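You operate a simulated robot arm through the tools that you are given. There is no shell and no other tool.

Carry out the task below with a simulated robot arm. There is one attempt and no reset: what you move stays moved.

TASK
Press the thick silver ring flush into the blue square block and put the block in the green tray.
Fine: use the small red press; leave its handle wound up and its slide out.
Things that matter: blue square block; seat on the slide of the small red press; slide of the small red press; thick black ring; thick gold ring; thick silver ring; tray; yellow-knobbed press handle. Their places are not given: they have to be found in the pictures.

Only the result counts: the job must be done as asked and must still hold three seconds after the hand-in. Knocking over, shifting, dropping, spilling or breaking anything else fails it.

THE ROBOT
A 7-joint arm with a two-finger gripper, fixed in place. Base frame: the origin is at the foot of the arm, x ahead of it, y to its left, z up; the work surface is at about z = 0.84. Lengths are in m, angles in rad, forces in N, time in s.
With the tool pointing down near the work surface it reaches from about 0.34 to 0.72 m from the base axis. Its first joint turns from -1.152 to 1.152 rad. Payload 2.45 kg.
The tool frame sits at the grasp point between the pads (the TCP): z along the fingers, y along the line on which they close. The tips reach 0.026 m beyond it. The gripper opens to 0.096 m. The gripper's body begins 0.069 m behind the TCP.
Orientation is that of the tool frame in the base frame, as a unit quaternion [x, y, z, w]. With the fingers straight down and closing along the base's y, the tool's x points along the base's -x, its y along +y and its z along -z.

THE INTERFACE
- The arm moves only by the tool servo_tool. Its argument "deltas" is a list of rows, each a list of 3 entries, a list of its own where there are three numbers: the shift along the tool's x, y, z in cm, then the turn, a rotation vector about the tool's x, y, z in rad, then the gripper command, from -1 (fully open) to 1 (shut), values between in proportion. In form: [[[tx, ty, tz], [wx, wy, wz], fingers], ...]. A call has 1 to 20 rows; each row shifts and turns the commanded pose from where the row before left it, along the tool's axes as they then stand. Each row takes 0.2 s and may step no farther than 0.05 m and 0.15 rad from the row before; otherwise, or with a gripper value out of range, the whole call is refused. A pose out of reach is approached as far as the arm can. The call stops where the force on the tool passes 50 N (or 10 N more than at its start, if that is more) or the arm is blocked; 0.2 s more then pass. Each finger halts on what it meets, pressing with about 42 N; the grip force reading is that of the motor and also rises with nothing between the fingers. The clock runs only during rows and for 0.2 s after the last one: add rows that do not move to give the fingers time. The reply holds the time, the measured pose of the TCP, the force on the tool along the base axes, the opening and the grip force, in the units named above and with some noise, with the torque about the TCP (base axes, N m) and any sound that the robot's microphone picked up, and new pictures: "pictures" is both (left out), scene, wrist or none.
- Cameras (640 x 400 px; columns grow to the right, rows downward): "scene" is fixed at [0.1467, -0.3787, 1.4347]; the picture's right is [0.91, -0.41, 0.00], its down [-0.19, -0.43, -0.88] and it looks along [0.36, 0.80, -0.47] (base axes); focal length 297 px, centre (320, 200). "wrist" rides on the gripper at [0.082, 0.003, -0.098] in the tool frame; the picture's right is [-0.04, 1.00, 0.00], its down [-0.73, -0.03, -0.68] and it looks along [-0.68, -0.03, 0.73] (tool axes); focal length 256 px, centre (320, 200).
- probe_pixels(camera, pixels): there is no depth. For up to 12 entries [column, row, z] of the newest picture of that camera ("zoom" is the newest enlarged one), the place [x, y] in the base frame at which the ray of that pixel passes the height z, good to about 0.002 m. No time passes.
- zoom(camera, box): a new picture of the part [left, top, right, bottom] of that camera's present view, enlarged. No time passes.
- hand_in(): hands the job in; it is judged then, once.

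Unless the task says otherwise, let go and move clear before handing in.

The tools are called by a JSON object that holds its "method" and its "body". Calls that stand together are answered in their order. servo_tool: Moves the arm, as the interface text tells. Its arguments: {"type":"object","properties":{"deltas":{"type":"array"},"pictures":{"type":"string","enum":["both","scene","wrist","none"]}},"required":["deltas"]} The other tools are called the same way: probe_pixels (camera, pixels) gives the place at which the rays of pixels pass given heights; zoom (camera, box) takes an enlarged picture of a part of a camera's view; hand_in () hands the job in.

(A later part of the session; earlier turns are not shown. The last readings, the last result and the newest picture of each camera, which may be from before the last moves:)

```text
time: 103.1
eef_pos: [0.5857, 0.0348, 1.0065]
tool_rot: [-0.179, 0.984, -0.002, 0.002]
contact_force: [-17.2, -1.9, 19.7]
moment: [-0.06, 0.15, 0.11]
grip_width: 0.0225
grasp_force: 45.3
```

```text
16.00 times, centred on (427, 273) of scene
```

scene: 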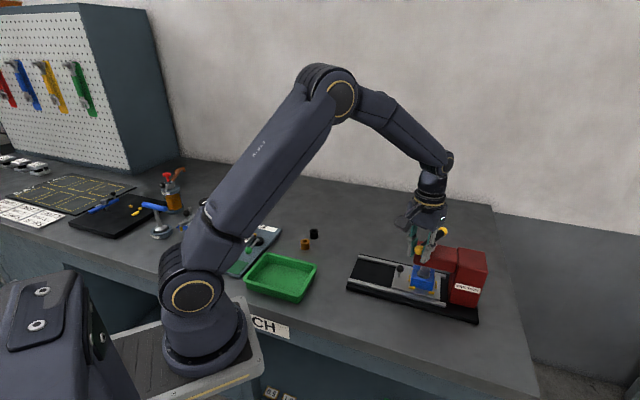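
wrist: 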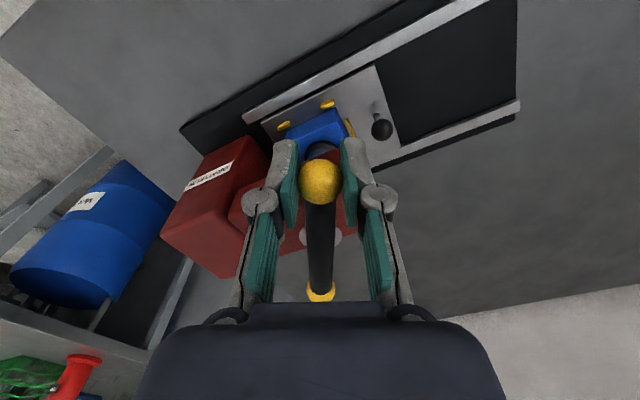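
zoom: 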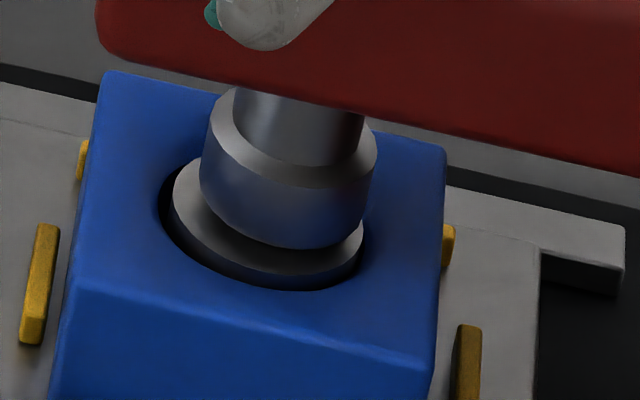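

{"method": "servo_tool", "body": {"deltas": [[[0.15, -0.57, -0.25], [0, 0, -0.1], 0.85], [[-0.028, -0.57, -0.064], [0, 0, -0.1], 0.85], [[-0.028, -0.57, -0.064], [0, 0, -0.1], 0.85], [[-0.028, -0.57, -0.064], [0, 0, -0.1], 0.85], [[-0.028, -0.57, -0.064], [0, 0, -0.1], 0.85], [[0, 0, 0], [0, 0, 0], 0.85], [[0, 0, 0], [0, 0, 0], 0.0], [[0, 0, 0], [0, 0, 0], 0.0], [[0, 0, 0], [0, 0, 0], 0.0], [[0, 0, -3], [0, 0, 0], 0.0], [[0, 0, -3], [0, 0, 0], 0.0], [[0, 0, 0], [0, 0, 0], 0.0]]}}

{"method": "zoom", "body": {"camera": "scene", "box": [405, 235, 455, 290]}}

```text
time: 105.7
eef_pos: [0.6039, 0.012, 1.0709]
tool_rot: [-0.415, 0.91, -0.002, 0.0]
contact_force: [-0.9, -0.4, 0.3]
moment: [0.0, 0.0, 0.0]
grip_width: 0.048
grasp_force: 0.0
```

scene: 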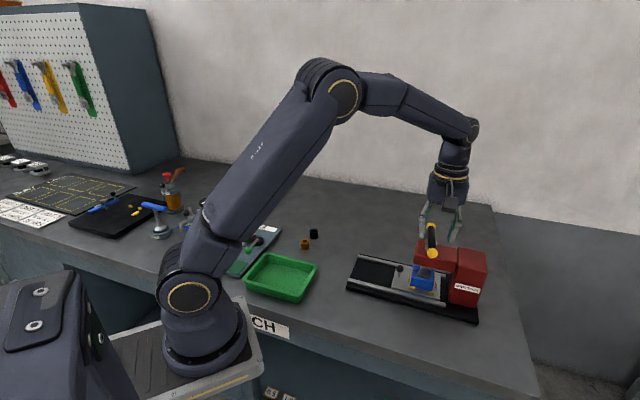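
wrist: 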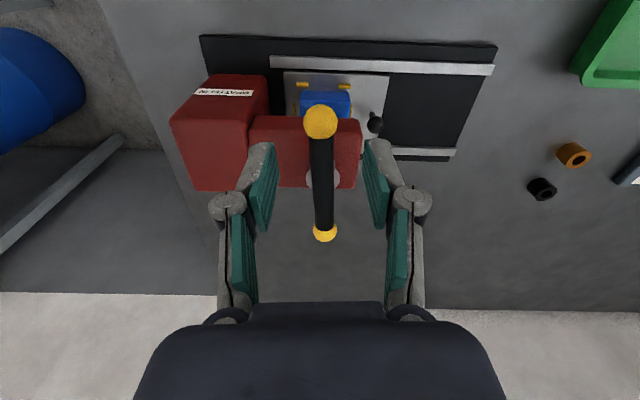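

```text
7.27 times, centred on (430, 262) of scene
```

zoom: 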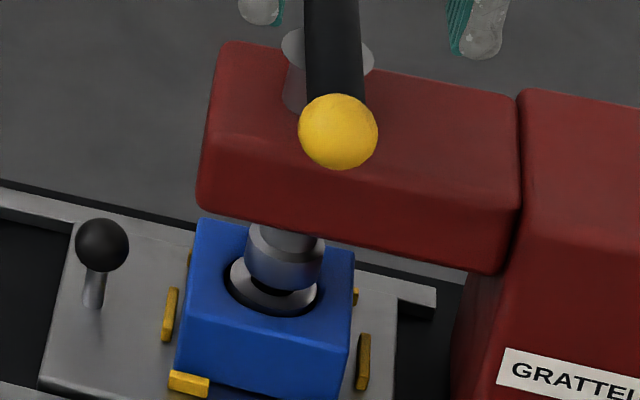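

The ram clears the ring. I'll go back to the knob with the same tilted approach as before.

{"method": "servo_tool", "body": {"deltas": [[[-1.95, 3.57, 0], [0, 0, 0], 0.3], [[-1.95, 3.57, 0], [0, 0, 0], 0.3], [[-1.95, 3.57, 0], [0, 0, 0], 0.3], [[0, 0, 0], [0, 0, 0.1367], 0.3], [[0, 0, 0], [0, 0, 0.1367], 0.3], [[0, 0, 0], [0, 0, 0.1367], 0.3], [[0, 0, 0], [0, 0, 0.1367], 0.3], [[0, 0, 0], [0, 0, 0.1367], 0.3], [[0, 0, 0], [0, 0, 0.1367], 0.3], [[0, 0, 0], [0, 0, 0.1367], 0.3], [[0, 0, 0], [0, 0, 0.1367], 0.3], [[0, 0, 0], [0, 0, 0.1367], 0.3], [[0, 0, 0], [0, 0, 0.1367], 0.3], [[0, 0, 0], [0, 0, 0.1367], 0.3], [[0, 0, 0], [0, 0, 0.1367], 0.3], [[0, 0, 0], [0, -0.125, 0], 0.3], [[0, 0, 0], [0, -0.125, 0], 0.3], [[0, 0, 0], [0, -0.125, 0], 0.3], [[0, 0, 0], [0, -0.125, 0], 0.3], [[0, 0, 0], [0, 0, 0], 0.3]], "pictures": "none"}}

{"method": "servo_tool", "body": {"deltas": [[[1.44, 0, 2.63], [0, 0, 0], 0.3], [[1.44, 0, 2.63], [0, 0, 0], 0.3], [[1.44, 0, 2.63], [0, 0, 0], 0.3], [[0, 0, 0], [0, 0, 0], 0.3], [[0, 0, 0], [0, 0, 0], 0.3]]}}

{"method": "zoom", "body": {"camera": "wrist", "box": [270, 70, 370, 170]}}

```text
time: 109.9
eef_pos: [0.5597, 0.1257, 1.069]
tool_rot: [0.37, 0.895, -0.095, 0.232]
contact_force: [0.0, -0.1, -0.9]
moment: [0.0, 0.02, 0.01]
grip_width: 0.0336
grasp_force: 0.1
```

```text
time: 111.1
eef_pos: [0.5602, 0.125, 0.9819]
tool_rot: [0.37, 0.895, -0.095, 0.229]
contact_force: [-0.4, -0.2, 0.2]
moment: [0.01, 0.0, -0.03]
grip_width: 0.0336
grasp_force: 0.0
```

scene: 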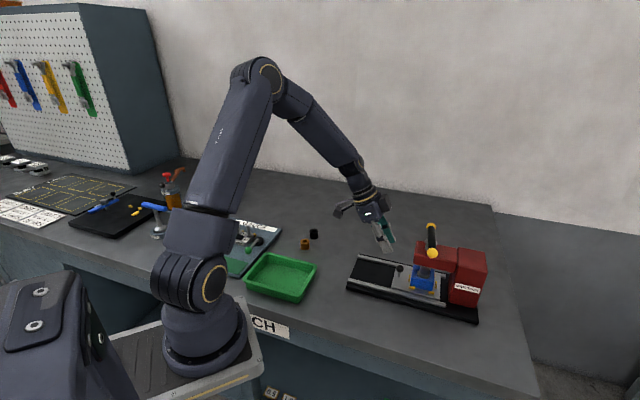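
wrist: 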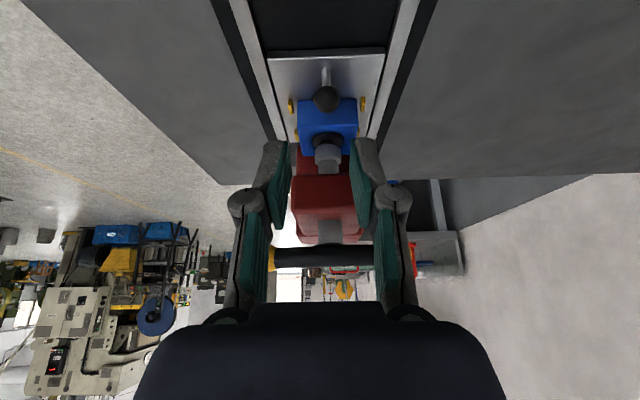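

```text
4.00 times, centred on (320, 120) of wrist
```

zoom: 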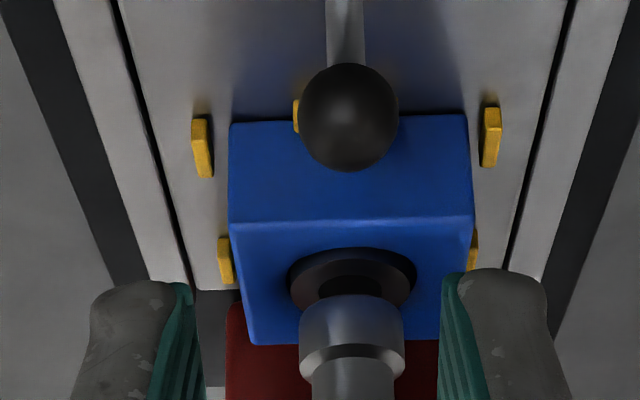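

{"method": "zoom", "body": {"camera": "wrist", "box": [308, 128, 348, 153]}}

{"method": "probe_pixels", "body": {"camera": "wrist", "pixels": [[327.3, 99, 0.891], [298, 130, 0.888], [358, 128.5, 0.888], [303, 156, 0.888]]}}

```text
16.00 times, centred on (328, 140) of wrist
```

zoom: 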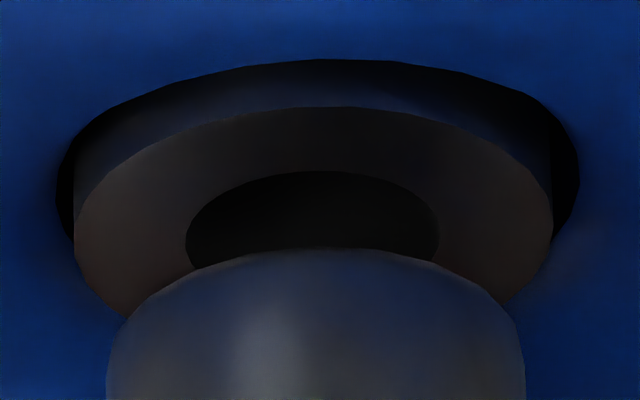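

```text
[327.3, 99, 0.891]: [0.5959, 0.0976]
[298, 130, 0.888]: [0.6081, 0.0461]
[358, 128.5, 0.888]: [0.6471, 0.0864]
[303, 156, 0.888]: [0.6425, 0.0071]
```

After the second press the ring is lower than before but still about 2 mm proud, and the block is hard against the knob-side rib, off-centre under the ram. I'll straddle the knob with open fingers and nudge the block toward the press centre.

{"method": "servo_tool", "body": {"deltas": [[[-0.06, 0.14, 2.4], [0, 0, 0], 0.05], [[-0.06, 0.14, 2.4], [0, 0, 0], 0.05], [[-0.06, 0.14, 2.4], [0, 0, 0], 0.05], [[-0.06, 0.13, 2.0], [0, 0, 0], 0.05], [[0, 0, 0], [0, 0, 0], 0.05], [[0, 0, 0], [0, 0, 0], 0.05]]}}

{"method": "zoom", "body": {"camera": "wrist", "box": [240, 120, 400, 240]}}

{"method": "zoom", "body": {"camera": "scene", "box": [385, 225, 455, 300]}}

```text
time: 112.5
eef_pos: [0.5982, 0.0951, 0.9009]
tool_rot: [0.37, 0.895, -0.095, 0.23]
contact_force: [0.5, 0.3, -0.6]
moment: [0.0, -0.01, 0.02]
grip_width: 0.0459
grasp_force: 0.0
```

scene: 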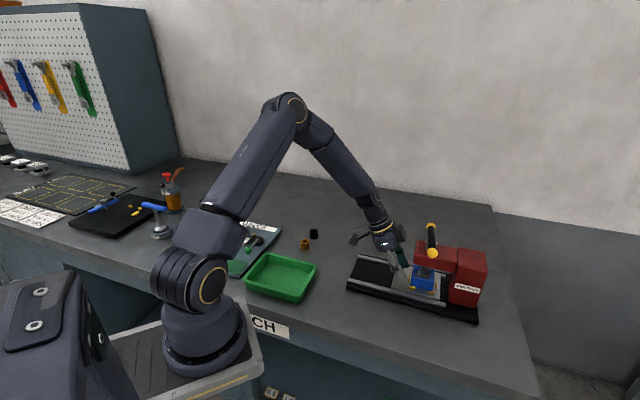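
wrist: 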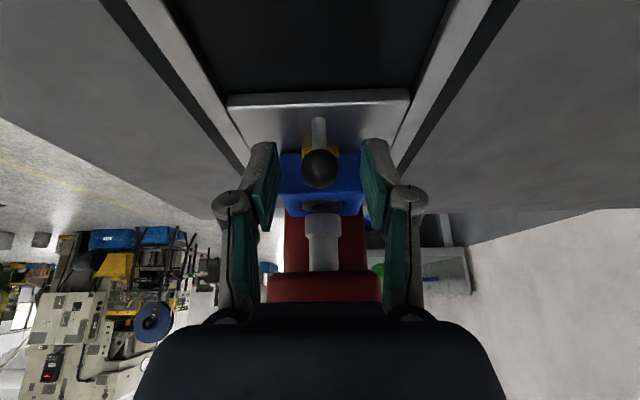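

```text
3.33 times, centred on (320, 180) of wrist
```

zoom: 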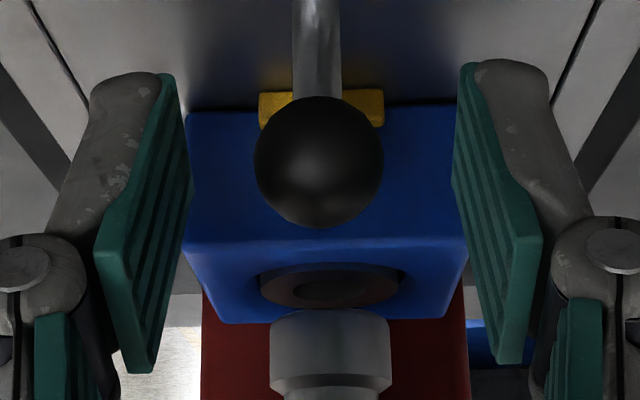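

```text
5.33 times, centred on (420, 262) of scene
```

zoom: 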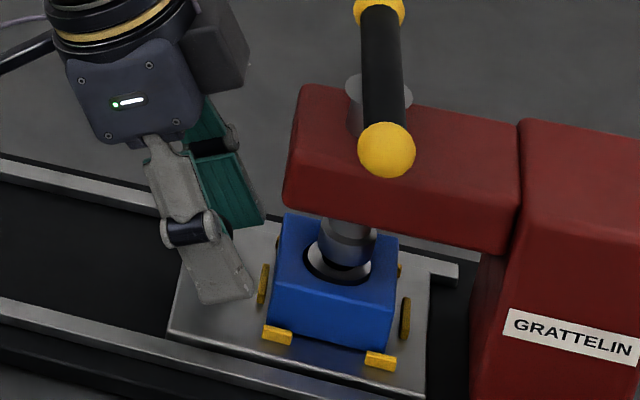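

{"method": "zoom", "body": {"camera": "wrist", "box": [300, 192, 348, 222]}}

```text
13.33 times, centred on (324, 207) of wrist
```

zoom: 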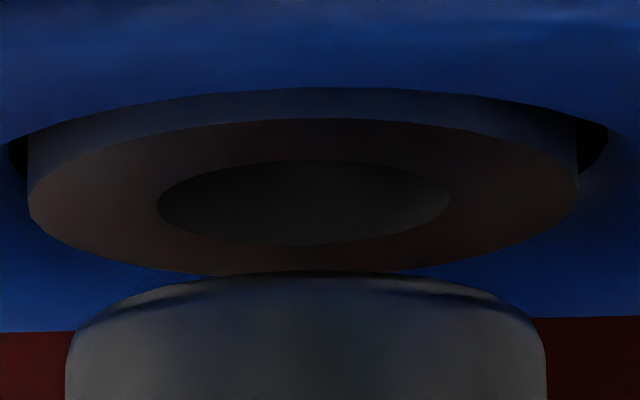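

This view shows the ring evenly seated but about 1.4 mm proud. The fingertips are about 7 mm from the block face, so I'll lower a little and advance.

{"method": "servo_tool", "body": {"deltas": [[[0.19, 0, 0.35], [0, 0, 0], 0.05], [[0.19, 0, 0.35], [0, 0, 0], 0.05], [[-0.26, 0, 0.14], [0, 0, 0], 0.05], [[-0.26, 0, 0.14], [0, 0, 0], 0.05], [[0, 0, 0], [0, 0, 0], 0.05], [[0, 0, 0], [0, 0, 0], 0.05]]}}

{"method": "zoom", "body": {"camera": "wrist", "box": [240, 120, 400, 240]}}

{"method": "zoom", "body": {"camera": "scene", "box": [400, 250, 450, 295]}}

```text
time: 113.9
eef_pos: [0.6003, 0.0923, 0.8925]
tool_rot: [0.37, 0.895, -0.094, 0.23]
contact_force: [0.4, -0.1, 0.1]
moment: [-0.04, -0.02, 0.0]
grip_width: 0.0456
grasp_force: 0.1
```

scene: 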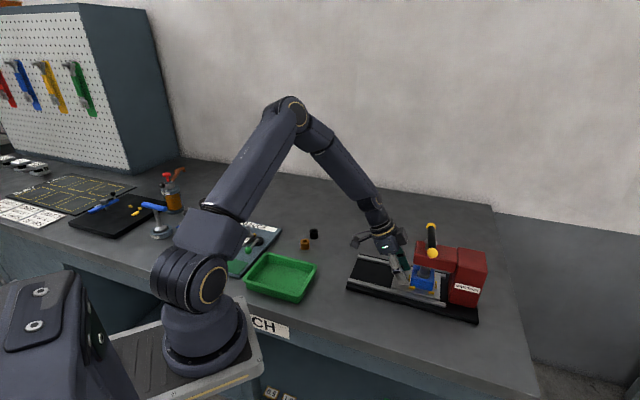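
wrist: 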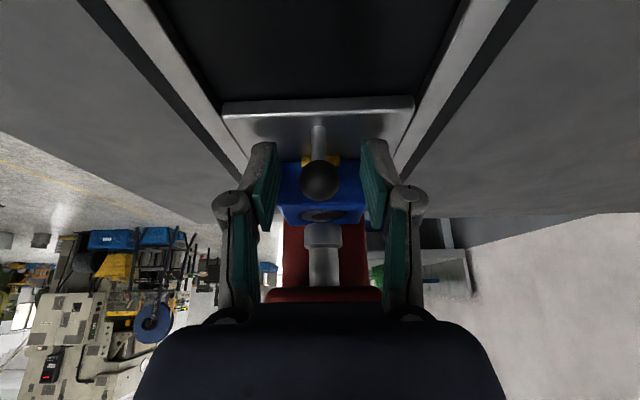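

```text
3.33 times, centred on (320, 180) of wrist
```

zoom: 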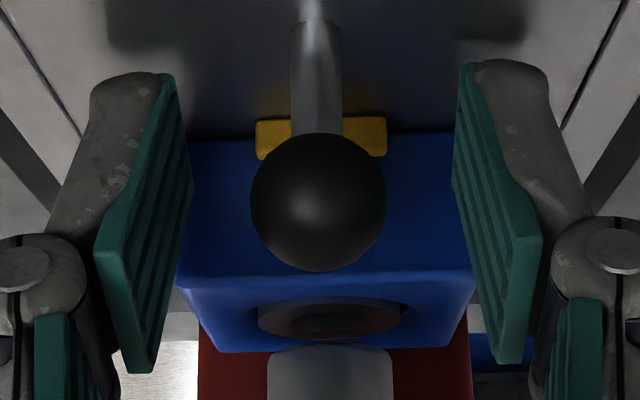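

```text
8.89 times, centred on (425, 272) of scene
```

zoom: 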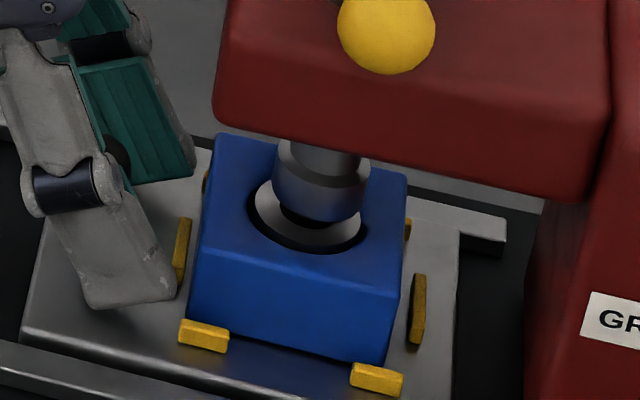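

{"method": "servo_tool", "body": {"deltas": [[[-0.26, 0, 0.14], [0, 0, 0], 0.05], [[-0.18, 0, 0.1], [0, 0, 0], 0.05], [[0, 0, 0], [0, 0, 0], 0.05], [[0, 0, 0], [0, 0, 0], 0.05]], "pictures": "scene"}}

{"method": "zoom", "body": {"camera": "scene", "box": [400, 250, 450, 295]}}

```text
time: 114.9
eef_pos: [0.6039, 0.09, 0.8923]
tool_rot: [0.37, 0.895, -0.095, 0.231]
contact_force: [-0.1, 0.3, 0.0]
moment: [0.04, 0.02, -0.03]
grip_width: 0.0459
grasp_force: 0.2
```

scene: 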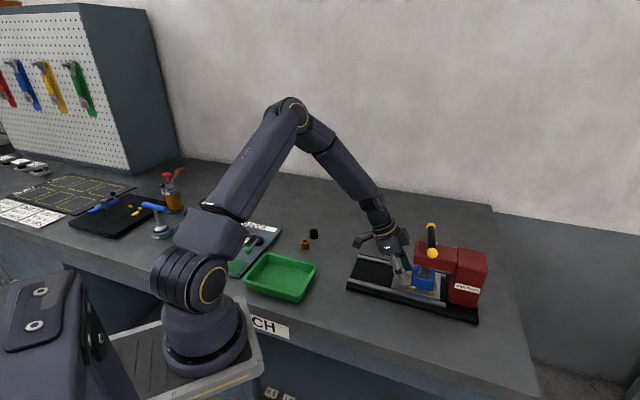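

```text
8.89 times, centred on (425, 272) of scene
```

zoom: 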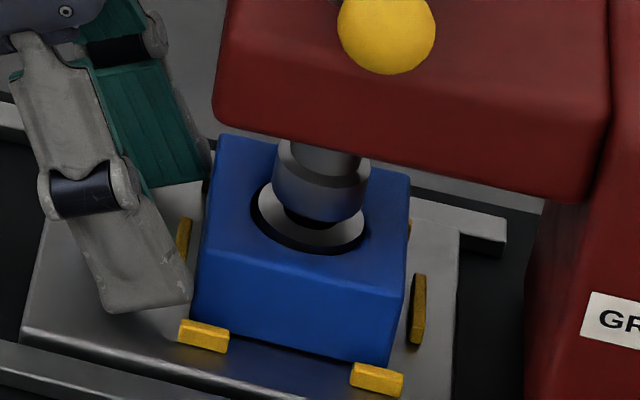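

The block has moved about 1 mm (its corner went from column 404 to 407). I'll advance roughly 1 mm more.

{"method": "servo_tool", "body": {"deltas": [[[-0.1, 0, 0.055], [0, 0, 0], 0.05], [[0, 0, 0], [0, 0, 0], 0.05], [[0, 0, 0], [0, 0, 0], 0.05]]}}

{"method": "zoom", "body": {"camera": "scene", "box": [400, 250, 450, 295]}}

{"method": "zoom", "body": {"camera": "wrist", "box": [240, 120, 400, 240]}}

```text
time: 115.7
eef_pos: [0.6058, 0.0879, 0.8925]
tool_rot: [0.369, 0.895, -0.094, 0.23]
contact_force: [-0.4, 0.4, 0.9]
moment: [-0.01, 0.01, 0.02]
grip_width: 0.0456
grasp_force: 0.2
```

scene: 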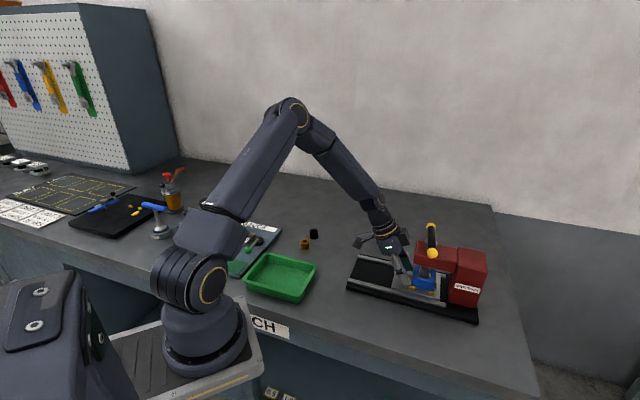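
wrist: 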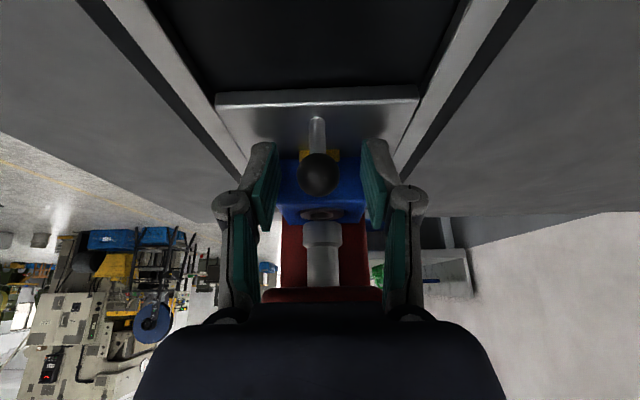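

```text
8.89 times, centred on (425, 272) of scene
```

zoom: 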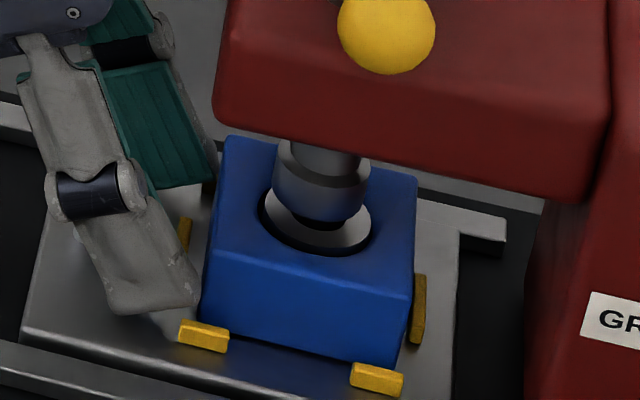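

```text
3.33 times, centred on (320, 180) of wrist
```

zoom: 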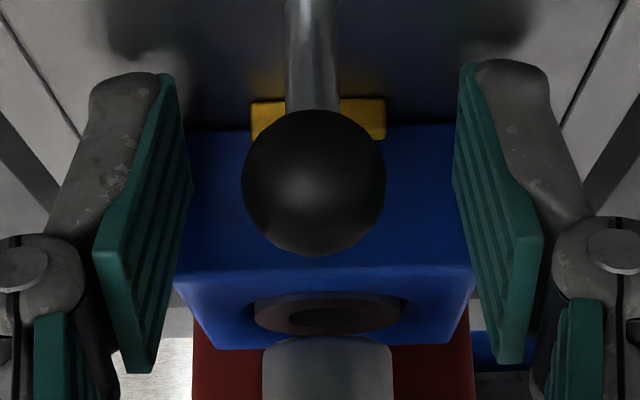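

The ring and ram pad now line up (both centred near column 317). I'll back out and return to the yellow knob for another press.

{"method": "servo_tool", "body": {"deltas": [[[1.32, 0, -0.72], [0, 0, 0], 0.05], [[0, 0, -3], [0, 0, 0], 0.05], [[0, 0, -3], [0, 0, 0], 0.05], [[0, 0, -3], [0, 0, 0], 0.05], [[-1.44, 0, -2.63], [0, 0, 0], 0.0], [[-1.44, 0, -2.63], [0, 0, 0], 0.0], [[-1.6, 0, -2.9], [0, 0, 0], 0.0], [[0, 0, 0], [0, 0.125, 0], 0.0], [[0, 0, 0], [0, 0.125, 0], 0.0], [[0, 0, 0], [0, 0.125, 0], 0.0], [[0, 0, 0], [0, 0.125, 0], 0.0], [[0, 0, 0], [0, 0, 0], 0.0]], "pictures": "scene"}}

{"method": "servo_tool", "body": {"deltas": [[[0, 0, 0], [0, 0, -0.1367], 0.0], [[0, 0, 0], [0, 0, -0.1367], 0.0], [[0, 0, 0], [0, 0, -0.1367], 0.0], [[0, 0, 0], [0, 0, -0.1367], 0.0], [[0, 0, 0], [0, 0, -0.1367], 0.0], [[0, 0, 0], [0, 0, -0.1367], 0.0], [[0, 0, 0], [0, 0, -0.1367], 0.0], [[0, 0, 0], [0, 0, -0.1367], 0.0], [[0, 0, 0], [0, 0, -0.1367], 0.0], [[0, 0, 0], [0, 0, -0.1367], 0.0], [[0, 0, 0], [0, 0, -0.1367], 0.0], [[0, 0, 0], [0, 0, -0.1367], 0.0], [[0, 0, 0], [0, 0, 0], 0.0], [[0, 0, 0], [0, 0, 0], 0.0]], "pictures": "scene"}}

{"method": "zoom", "body": {"camera": "scene", "box": [415, 262, 439, 284]}}

```text
time: 118.3
eef_pos: [0.5632, 0.1294, 1.0659]
tool_rot: [0.381, 0.925, 0.001, 0.0]
contact_force: [-0.1, 0.2, 0.0]
moment: [0.02, 0.01, 0.02]
grip_width: 0.0481
grasp_force: 0.0
```

scene: 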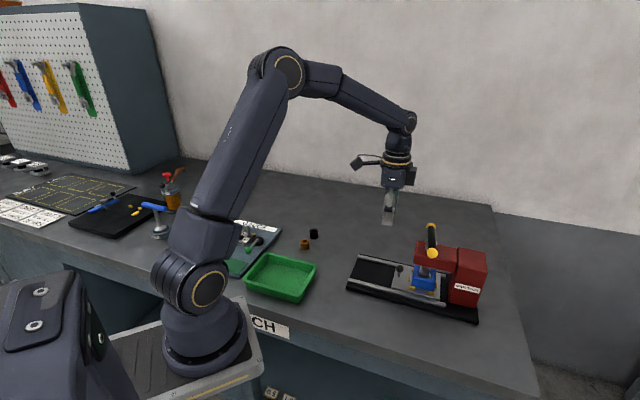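

```text
time: 121.3
eef_pos: [0.5629, 0.1298, 1.0651]
tool_rot: [-0.415, 0.91, -0.001, 0.0]
contact_force: [-0.1, -0.2, 0.5]
moment: [0.01, -0.03, -0.01]
grip_width: 0.0476
grasp_force: 0.0
```

scene: 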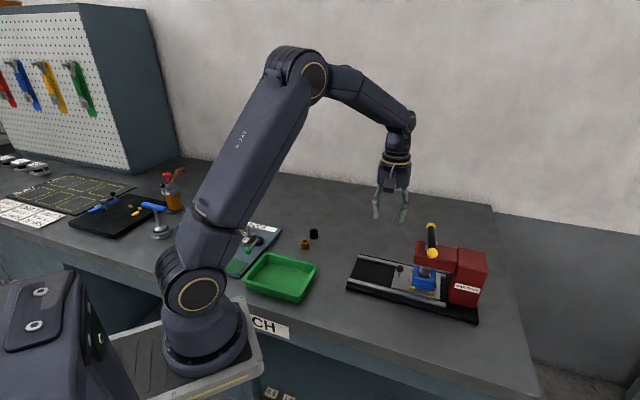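

```text
16.00 times, centred on (427, 273) of scene
```

zoom: 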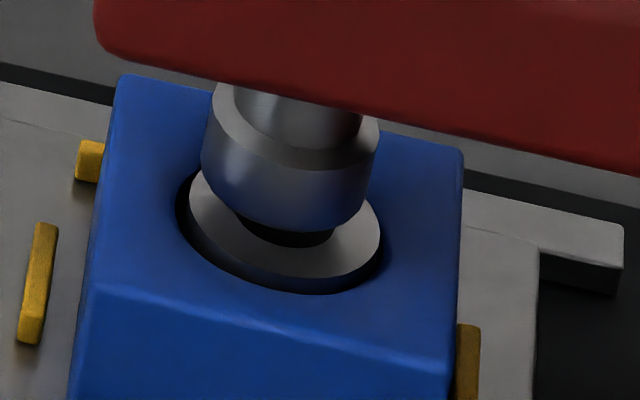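

Ring and pad are centred in this view. I'll move to the knob and grip it.

{"method": "servo_tool", "body": {"deltas": [[[2.13, -3.62, 0], [0, 0, 0], 0.0], [[2.13, -3.62, 0], [0, 0, 0], 0.0], [[2.13, -3.62, 0], [0, 0, 0], 0.0], [[0, 0, 0], [0, 0, 0], 0.0], [[0, 0, 0], [0, 0, 0], 0.0]], "pictures": "wrist"}}

```text
time: 122.5
eef_pos: [0.6053, 0.0094, 1.0658]
tool_rot: [-0.415, 0.91, -0.001, 0.001]
contact_force: [-0.2, -0.8, 0.0]
moment: [-0.02, -0.02, 0.02]
grip_width: 0.048
grasp_force: 0.0
```

wrist: 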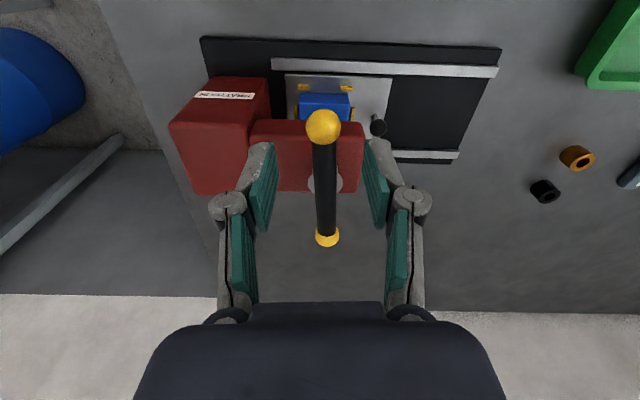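

{"method": "servo_tool", "body": {"deltas": [[[0, 0.1, 2.7], [0, 0, 0], 0.0], [[0, 0, 2.7], [0, 0, 0], 0.0], [[0, 0, 0], [0, 0, 0], 0.0], [[0, 0, 0], [0, 0, 0], 0.85], [[0, 0, 0], [0, 0, 0], 0.85], [[0, 0, 0], [0, 0, 0], 0.85], [[-0.028, 0.56, 0.064], [0, 0, 0.1], 0.85], [[-0.028, 0.56, 0.064], [0, 0, 0.1], 0.85], [[-0.028, 0.56, 0.064], [0, 0, 0.1], 0.85], [[-0.028, 0.56, 0.064], [0, 0, 0.1], 0.85], [[-0.028, 0.56, 0.064], [0, 0, 0.1], 0.85], [[-0.028, 0.56, 0.064], [0, 0, 0.1], 0.85], [[0, 0, 0], [0, 0, 0], 0.85]], "pictures": "wrist"}}

```text
time: 125.3
eef_pos: [0.5837, 0.038, 1.0065]
tool_rot: [-0.127, 0.992, 0.0, -0.001]
contact_force: [-23.0, -7.6, 3.3]
moment: [0.11, -0.34, -0.13]
grip_width: 0.0224
grasp_force: 45.6
```

wrist: 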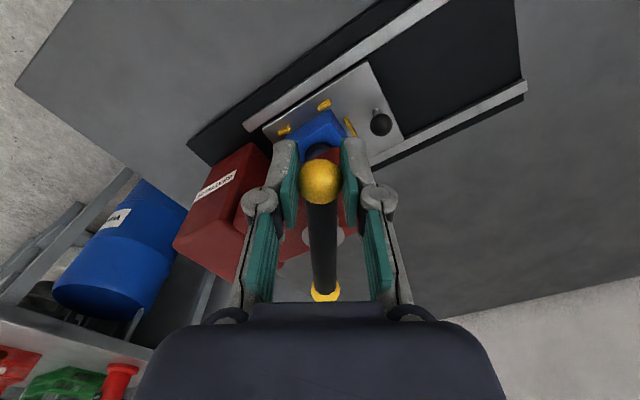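

{"method": "servo_tool", "body": {"deltas": [[[0.28, 0.56, 0.064], [0, 0, 0.1], 0.85], [[-0.028, 0.57, 0.064], [0, 0, 0.1], 0.85], [[-0.028, 0.57, 0.064], [0, 0, 0.1], 0.85], [[-0.028, 0.57, 0.064], [0, 0, 0.1], 0.85], [[0, 0, 0], [0, 0, 0], 0.85]], "pictures": "scene"}}

{"method": "zoom", "body": {"camera": "scene", "box": [415, 262, 439, 284]}}

```text
time: 126.5
eef_pos: [0.5822, 0.0596, 1.0043]
tool_rot: [0.072, 0.997, 0.0, 0.003]
contact_force: [13.3, 1.2, -16.9]
moment: [-0.18, -0.67, 0.21]
grip_width: 0.0224
grasp_force: 44.8
```

scene: 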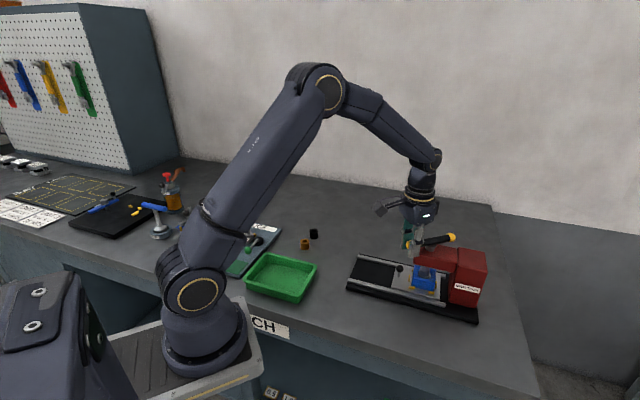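

```text
16.00 times, centred on (427, 273) of scene
```

zoom: 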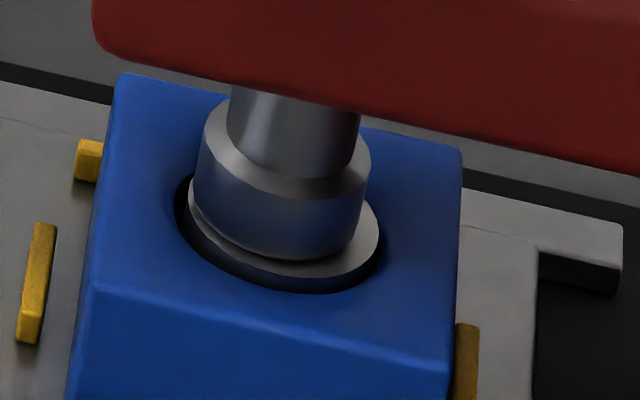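

{"method": "servo_tool", "body": {"deltas": [[[-0.17, 0.28, 0.15], [0, 0, 0.05], 0.85], [[-0.014, 0.28, 0.04], [0, 0, 0.05], 0.85], [[-0.014, 0.28, 0.032], [0, 0, 0.05], 0.85], [[-0.014, 0.28, 0.032], [0, 0, 0.05], 0.85], [[-0.014, 0.28, 0.032], [0, 0, 0.05], 0.85], [[0, 0, 0], [0, 0, 0], 0.85]], "pictures": "both"}}

{"method": "zoom", "body": {"camera": "scene", "box": [415, 262, 439, 284]}}

```text
time: 127.9
eef_pos: [0.5853, 0.075, 1.0024]
tool_rot: [0.196, 0.981, 0.0, 0.002]
contact_force: [-7.4, -2.1, 24.4]
moment: [0.05, 0.21, 0.0]
grip_width: 0.0224
grasp_force: 45.0
```

scene: 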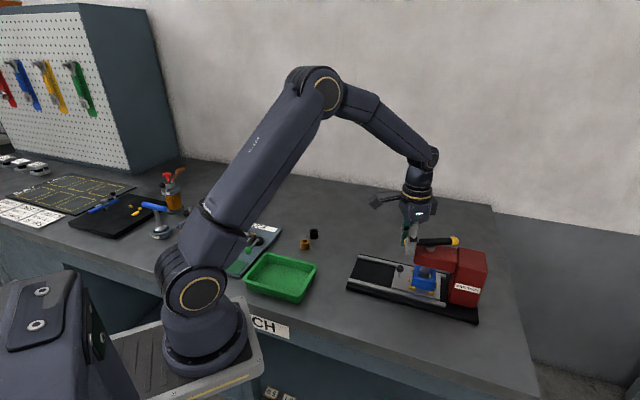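
wrist: 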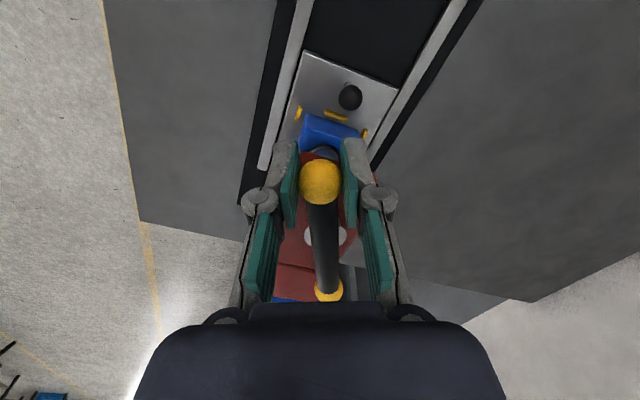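

```text
16.00 times, centred on (427, 273) of scene
```

zoom: 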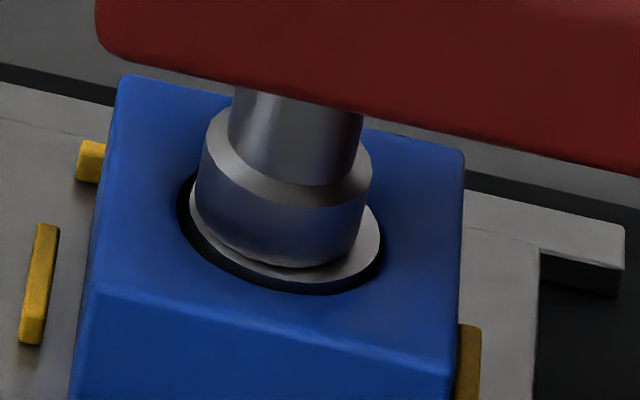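

{"method": "servo_tool", "body": {"deltas": [[[0.05, 0.28, -0.2], [0, 0, 0.05], 0.85], [[-0.014, 0.28, 0.03], [0, 0, 0.05], 0.85], [[0, 0, 0], [0, 0, 0], 0.85]], "pictures": "scene"}}

{"method": "zoom", "body": {"camera": "scene", "box": [415, 262, 439, 284]}}

```text
time: 128.7
eef_pos: [0.5889, 0.0796, 1.0016]
tool_rot: [0.245, 0.97, -0.001, 0.0]
contact_force: [-6.6, -4.6, 3.0]
moment: [-0.48, -0.72, 0.11]
grip_width: 0.0226
grasp_force: 45.0
```

scene: 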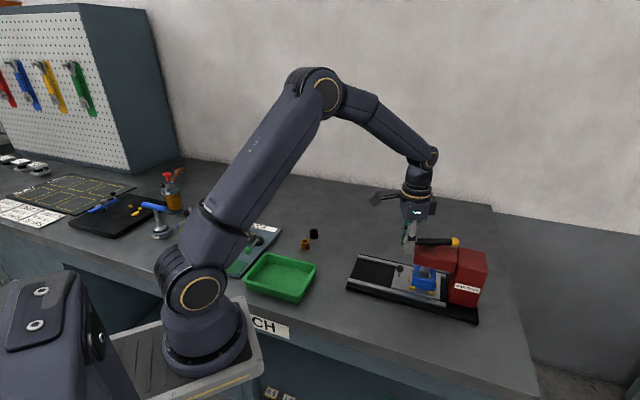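

```text
16.00 times, centred on (427, 273) of scene
```

zoom: 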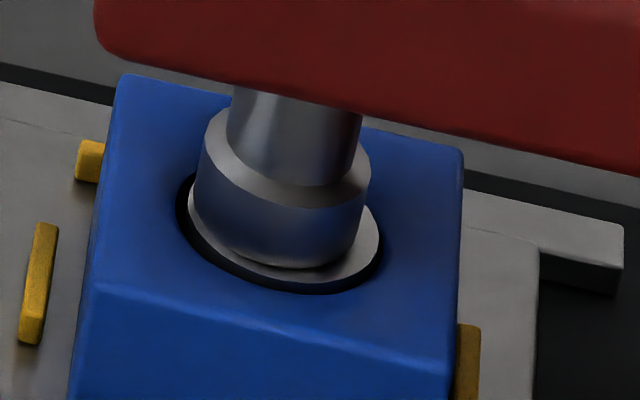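

{"method": "servo_tool", "body": {"deltas": [[[0.0, 0.28, 0.02], [0, 0, 0.05], 0.85], [[-0.014, 0.28, 0.02], [0, 0, 0.05], 0.85], [[0, 0, 0], [0, 0, 0], 0.85]], "pictures": "both"}}

{"method": "zoom", "body": {"camera": "scene", "box": [415, 262, 439, 284]}}

{"method": "zoom", "body": {"camera": "wrist", "box": [240, 80, 400, 310]}}

```text
time: 129.5
eef_pos: [0.5895, 0.0818, 1.0025]
tool_rot: [0.293, 0.956, -0.001, -0.001]
contact_force: [-10.1, -14.4, -8.2]
moment: [-0.29, -0.2, 0.05]
grip_width: 0.0223
grasp_force: 44.6
```

scene: 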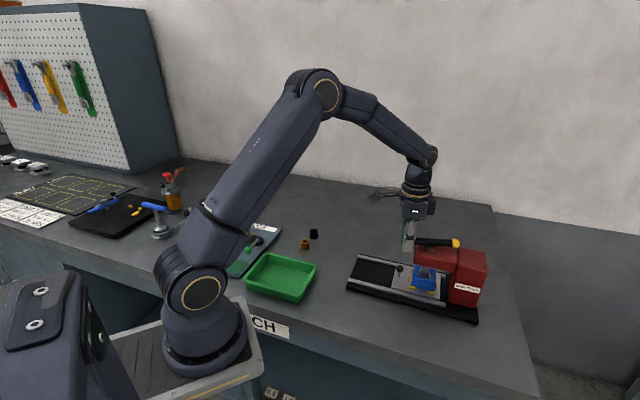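
wrist: 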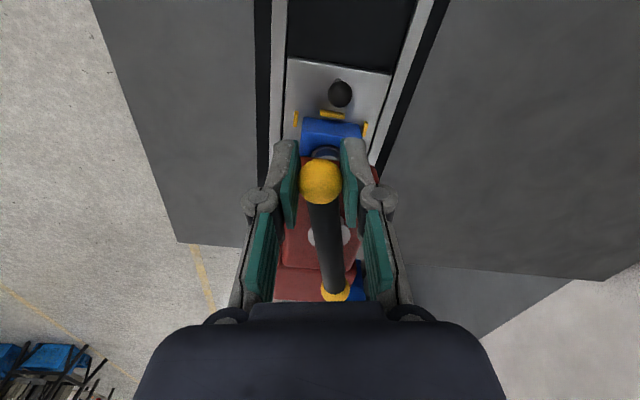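

```text
16.00 times, centred on (427, 273) of scene
```

zoom: 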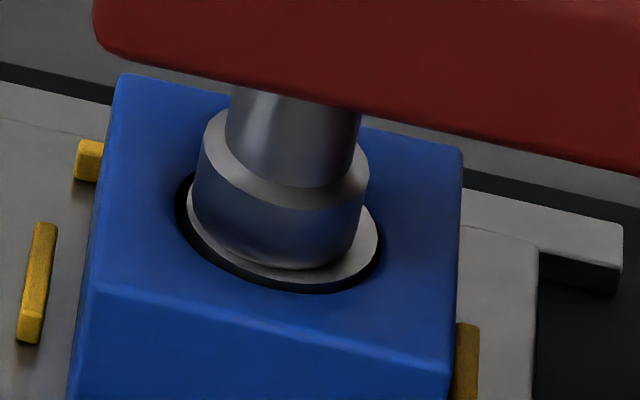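

```text
1.74 times, centred on (320, 195) of wrist
```

zoom: 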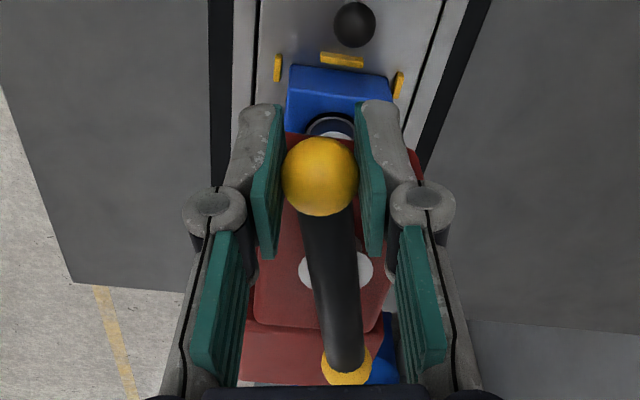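

{"method": "servo_tool", "body": {"deltas": [[[0, 0.2, 0.0], [0, 0, 0.0], 0.85], [[0, 0.15, 0.0], [0, 0, 0.0], 0.85], [[0, 0, 0], [0, 0, 0], 0.85], [[0, 0, 0], [0, 0, 0], 0.85]], "pictures": "both"}}

{"method": "zoom", "body": {"camera": "scene", "box": [415, 262, 439, 284]}}

{"method": "zoom", "body": {"camera": "scene", "box": [400, 220, 470, 270]}}

```text
time: 130.5
eef_pos: [0.5888, 0.0827, 1.002]
tool_rot: [0.292, 0.956, -0.006, -0.002]
contact_force: [-20.4, -32.2, -7.0]
moment: [-0.11, 0.17, -0.14]
grip_width: 0.0224
grasp_force: 45.0
```

scene: 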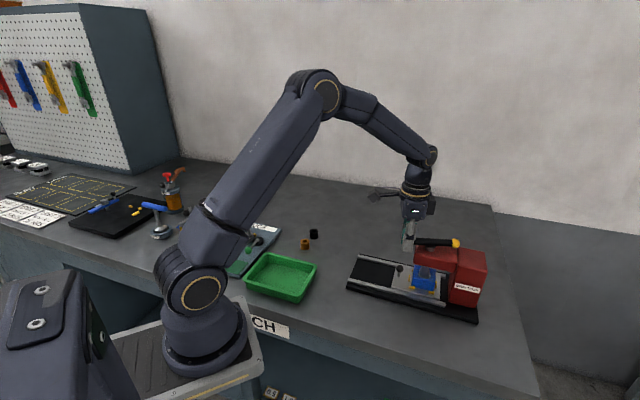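
wrist: 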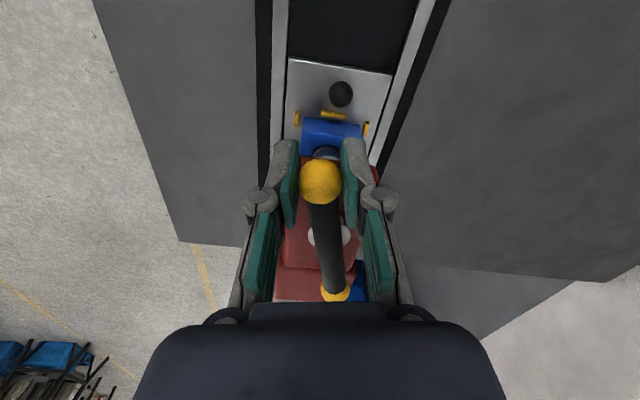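

```text
16.00 times, centred on (427, 273) of scene
```

zoom: 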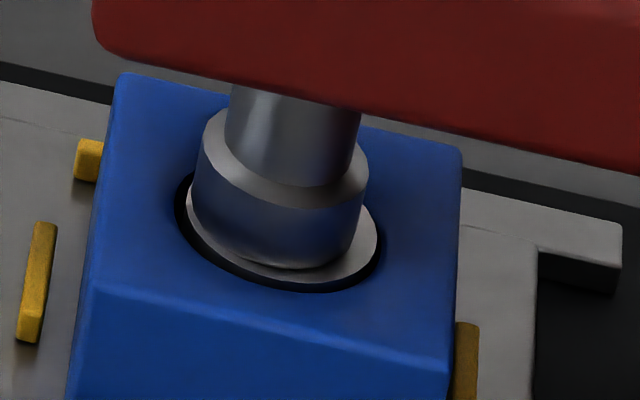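

```text
8.00 times, centred on (435, 245) of scene
```

zoom: 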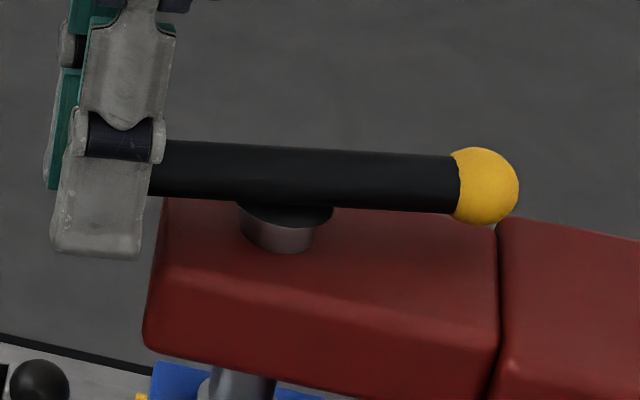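

The handle stops at the same angle regardless of torque, so the screw is at full stroke and the ring top is close to the rim, but earlier it crept back up on release. The longer second press left it lower than the first, so I'll hold full load for a longer dwell.

{"method": "servo_tool", "body": {"deltas": [[[0, 0, 0], [0, 0, 0], 0.85], [[0, 0, 0], [0, 0, 0], 0.85], [[0, 0, 0], [0, 0, 0], 0.85], [[0, 0, 0], [0, 0, 0], 0.85], [[0, 0, 0], [0, 0, 0], 0.85], [[0, 0, 0], [0, 0, 0], 0.85], [[0, 0, 0], [0, 0, 0], 0.85], [[0, 0, 0], [0, 0, 0], 0.85], [[0, 0, 0], [0, 0, 0], 0.85], [[0, 0, 0], [0, 0, 0], 0.85], [[0, 0, 0], [0, 0, 0], 0.85], [[0, 0, 0], [0, 0, 0], 0.85], [[0, 0, 0], [0, 0, 0], 0.85], [[0, 0, 0], [0, 0, 0], 0.85], [[0, 0, 0], [0, 0, 0], 0.85], [[0, 0, 0], [0, 0, 0], 0.85], [[0, 0, 0], [0, 0, 0], 0.85], [[0, 0, 0], [0, 0, 0], 0.85], [[0, 0, 0], [0, 0, 0], 0.85], [[0, 0, 0], [0, 0, 0], 0.85]], "pictures": "scene"}}

{"method": "zoom", "body": {"camera": "scene", "box": [415, 262, 439, 284]}}

{"method": "zoom", "body": {"camera": "scene", "box": [435, 228, 475, 265]}}

```text
time: 134.7
eef_pos: [0.5902, 0.0821, 1.002]
tool_rot: [0.293, 0.956, -0.005, -0.002]
contact_force: [-20.0, -32.5, -9.6]
moment: [-0.17, 0.14, -0.07]
grip_width: 0.0226
grasp_force: 45.3
```

scene: 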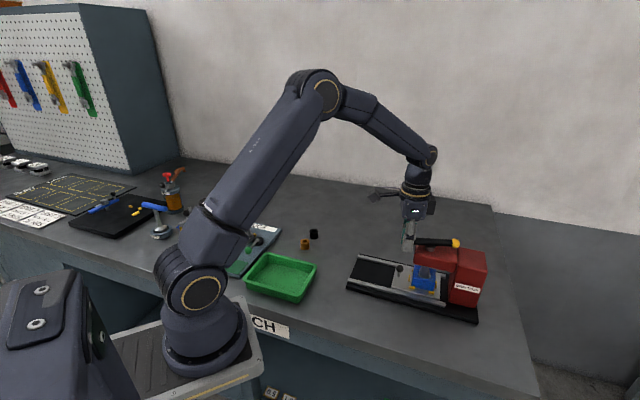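

```text
16.00 times, centred on (427, 273) of scene
```

zoom: 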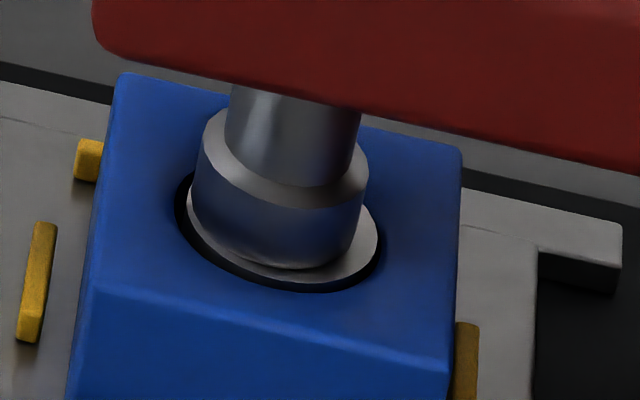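

```text
10.81 times, centred on (455, 246) of scene
```

zoom: 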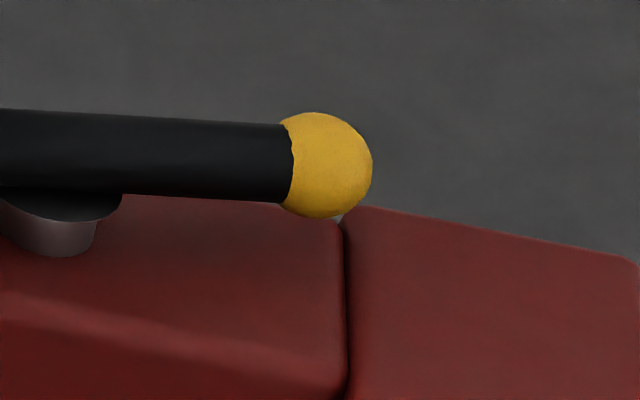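

Triangulation puts the column's edge clear of the far ball, so the stop isn't the handle striking the frame. I'll unload gently and see whether the ring stays.

{"method": "servo_tool", "body": {"deltas": [[[0, -0.3, 0], [0, 0, -0.03], 0.85], [[0, -0.3, 0], [0, 0, -0.05], 0.85], [[-0.014, -0.28, -0.032], [0, 0, -0.05], 0.85], [[-0.014, -0.28, -0.032], [0, 0, -0.05], 0.85], [[-0.014, -0.28, -0.032], [0, 0, -0.05], 0.85], [[-0.014, -0.28, -0.032], [0, 0, -0.05], 0.85], [[-0.014, -0.28, -0.032], [0, 0, -0.05], 0.85], [[-0.028, -0.57, -0.064], [0, 0, -0.1], 0.85], [[-0.028, -0.57, -0.064], [0, 0, -0.1], 0.85], [[-0.028, -0.57, -0.064], [0, 0, -0.1], 0.85], [[0, 0, 0], [0, 0, 0], 0.85]], "pictures": "scene"}}

{"method": "zoom", "body": {"camera": "scene", "box": [415, 262, 439, 284]}}

```text
time: 137.1
eef_pos: [0.5826, 0.0531, 1.0057]
tool_rot: [-0.02, 1.0, 0.0, -0.001]
contact_force: [-14.4, 2.3, -13.9]
moment: [0.02, 0.66, 0.2]
grip_width: 0.0225
grasp_force: 45.1
```

scene: 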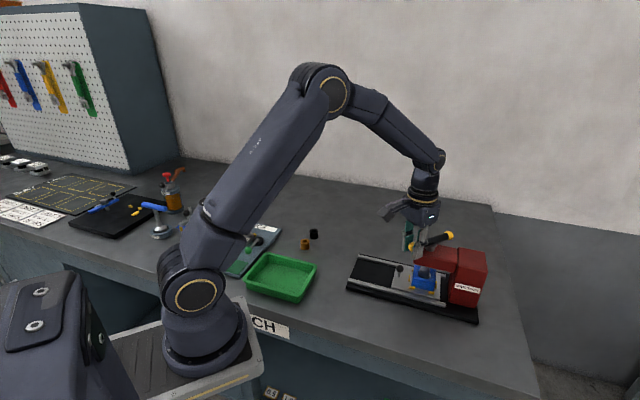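

```text
16.00 times, centred on (427, 273) of scene
```

zoom: 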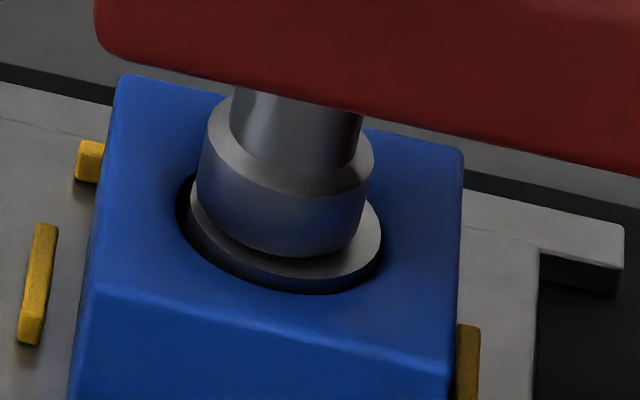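

No change: the ring rises about 1 mm again when unloaded, and there has been no seating sound, so the final squeeze likely needs more force than the fingers' closing force allows. I'll wind back to the stop, release, then push the knob with the stiff side of closed fingers.

{"method": "servo_tool", "body": {"deltas": [[[0.1, 0.57, 0.15], [0, 0, 0.1], 0.85], [[-0.028, 0.57, 0.064], [0, 0, 0.1], 0.85], [[-0.028, 0.57, 0.064], [0, 0, 0.1], 0.85], [[-0.014, 0.28, 0.032], [0, 0, 0.05], 0.85], [[-0.014, 0.28, 0.032], [0, 0, 0.05], 0.85], [[-0.1, 0.28, 0.032], [0, 0, 0.05], 0.85], [[-0.014, 0.28, 0.032], [0, 0, 0.05], 0.85], [[-0.014, 0.28, 0.0], [0, 0, 0.03], 0.85], [[0, 0.2, 0.0], [0, 0, 0.0], 0.85], [[0, 0, 0], [0, 0, 0], 0.85]], "pictures": "both"}}

```text
time: 139.3
eef_pos: [0.5902, 0.0805, 1.0028]
tool_rot: [0.244, 0.97, -0.002, -0.001]
contact_force: [-21.4, -12.0, 14.2]
moment: [0.09, 0.39, -0.35]
grip_width: 0.0226
grasp_force: 45.2
```

scene: 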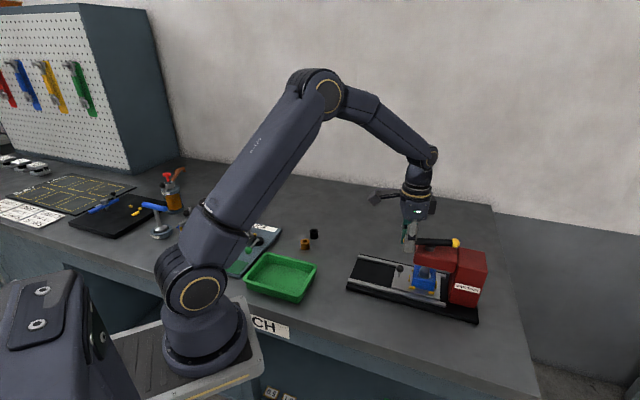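
wrist: 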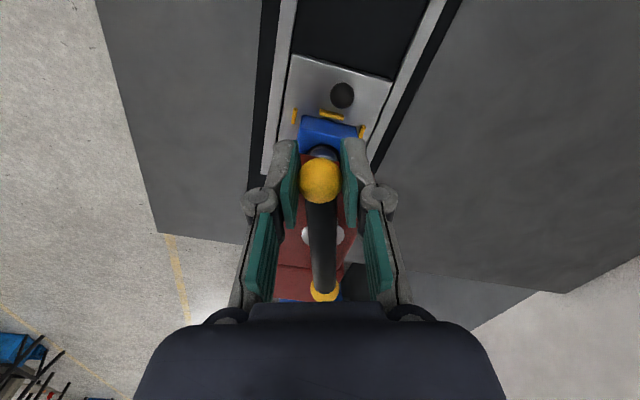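

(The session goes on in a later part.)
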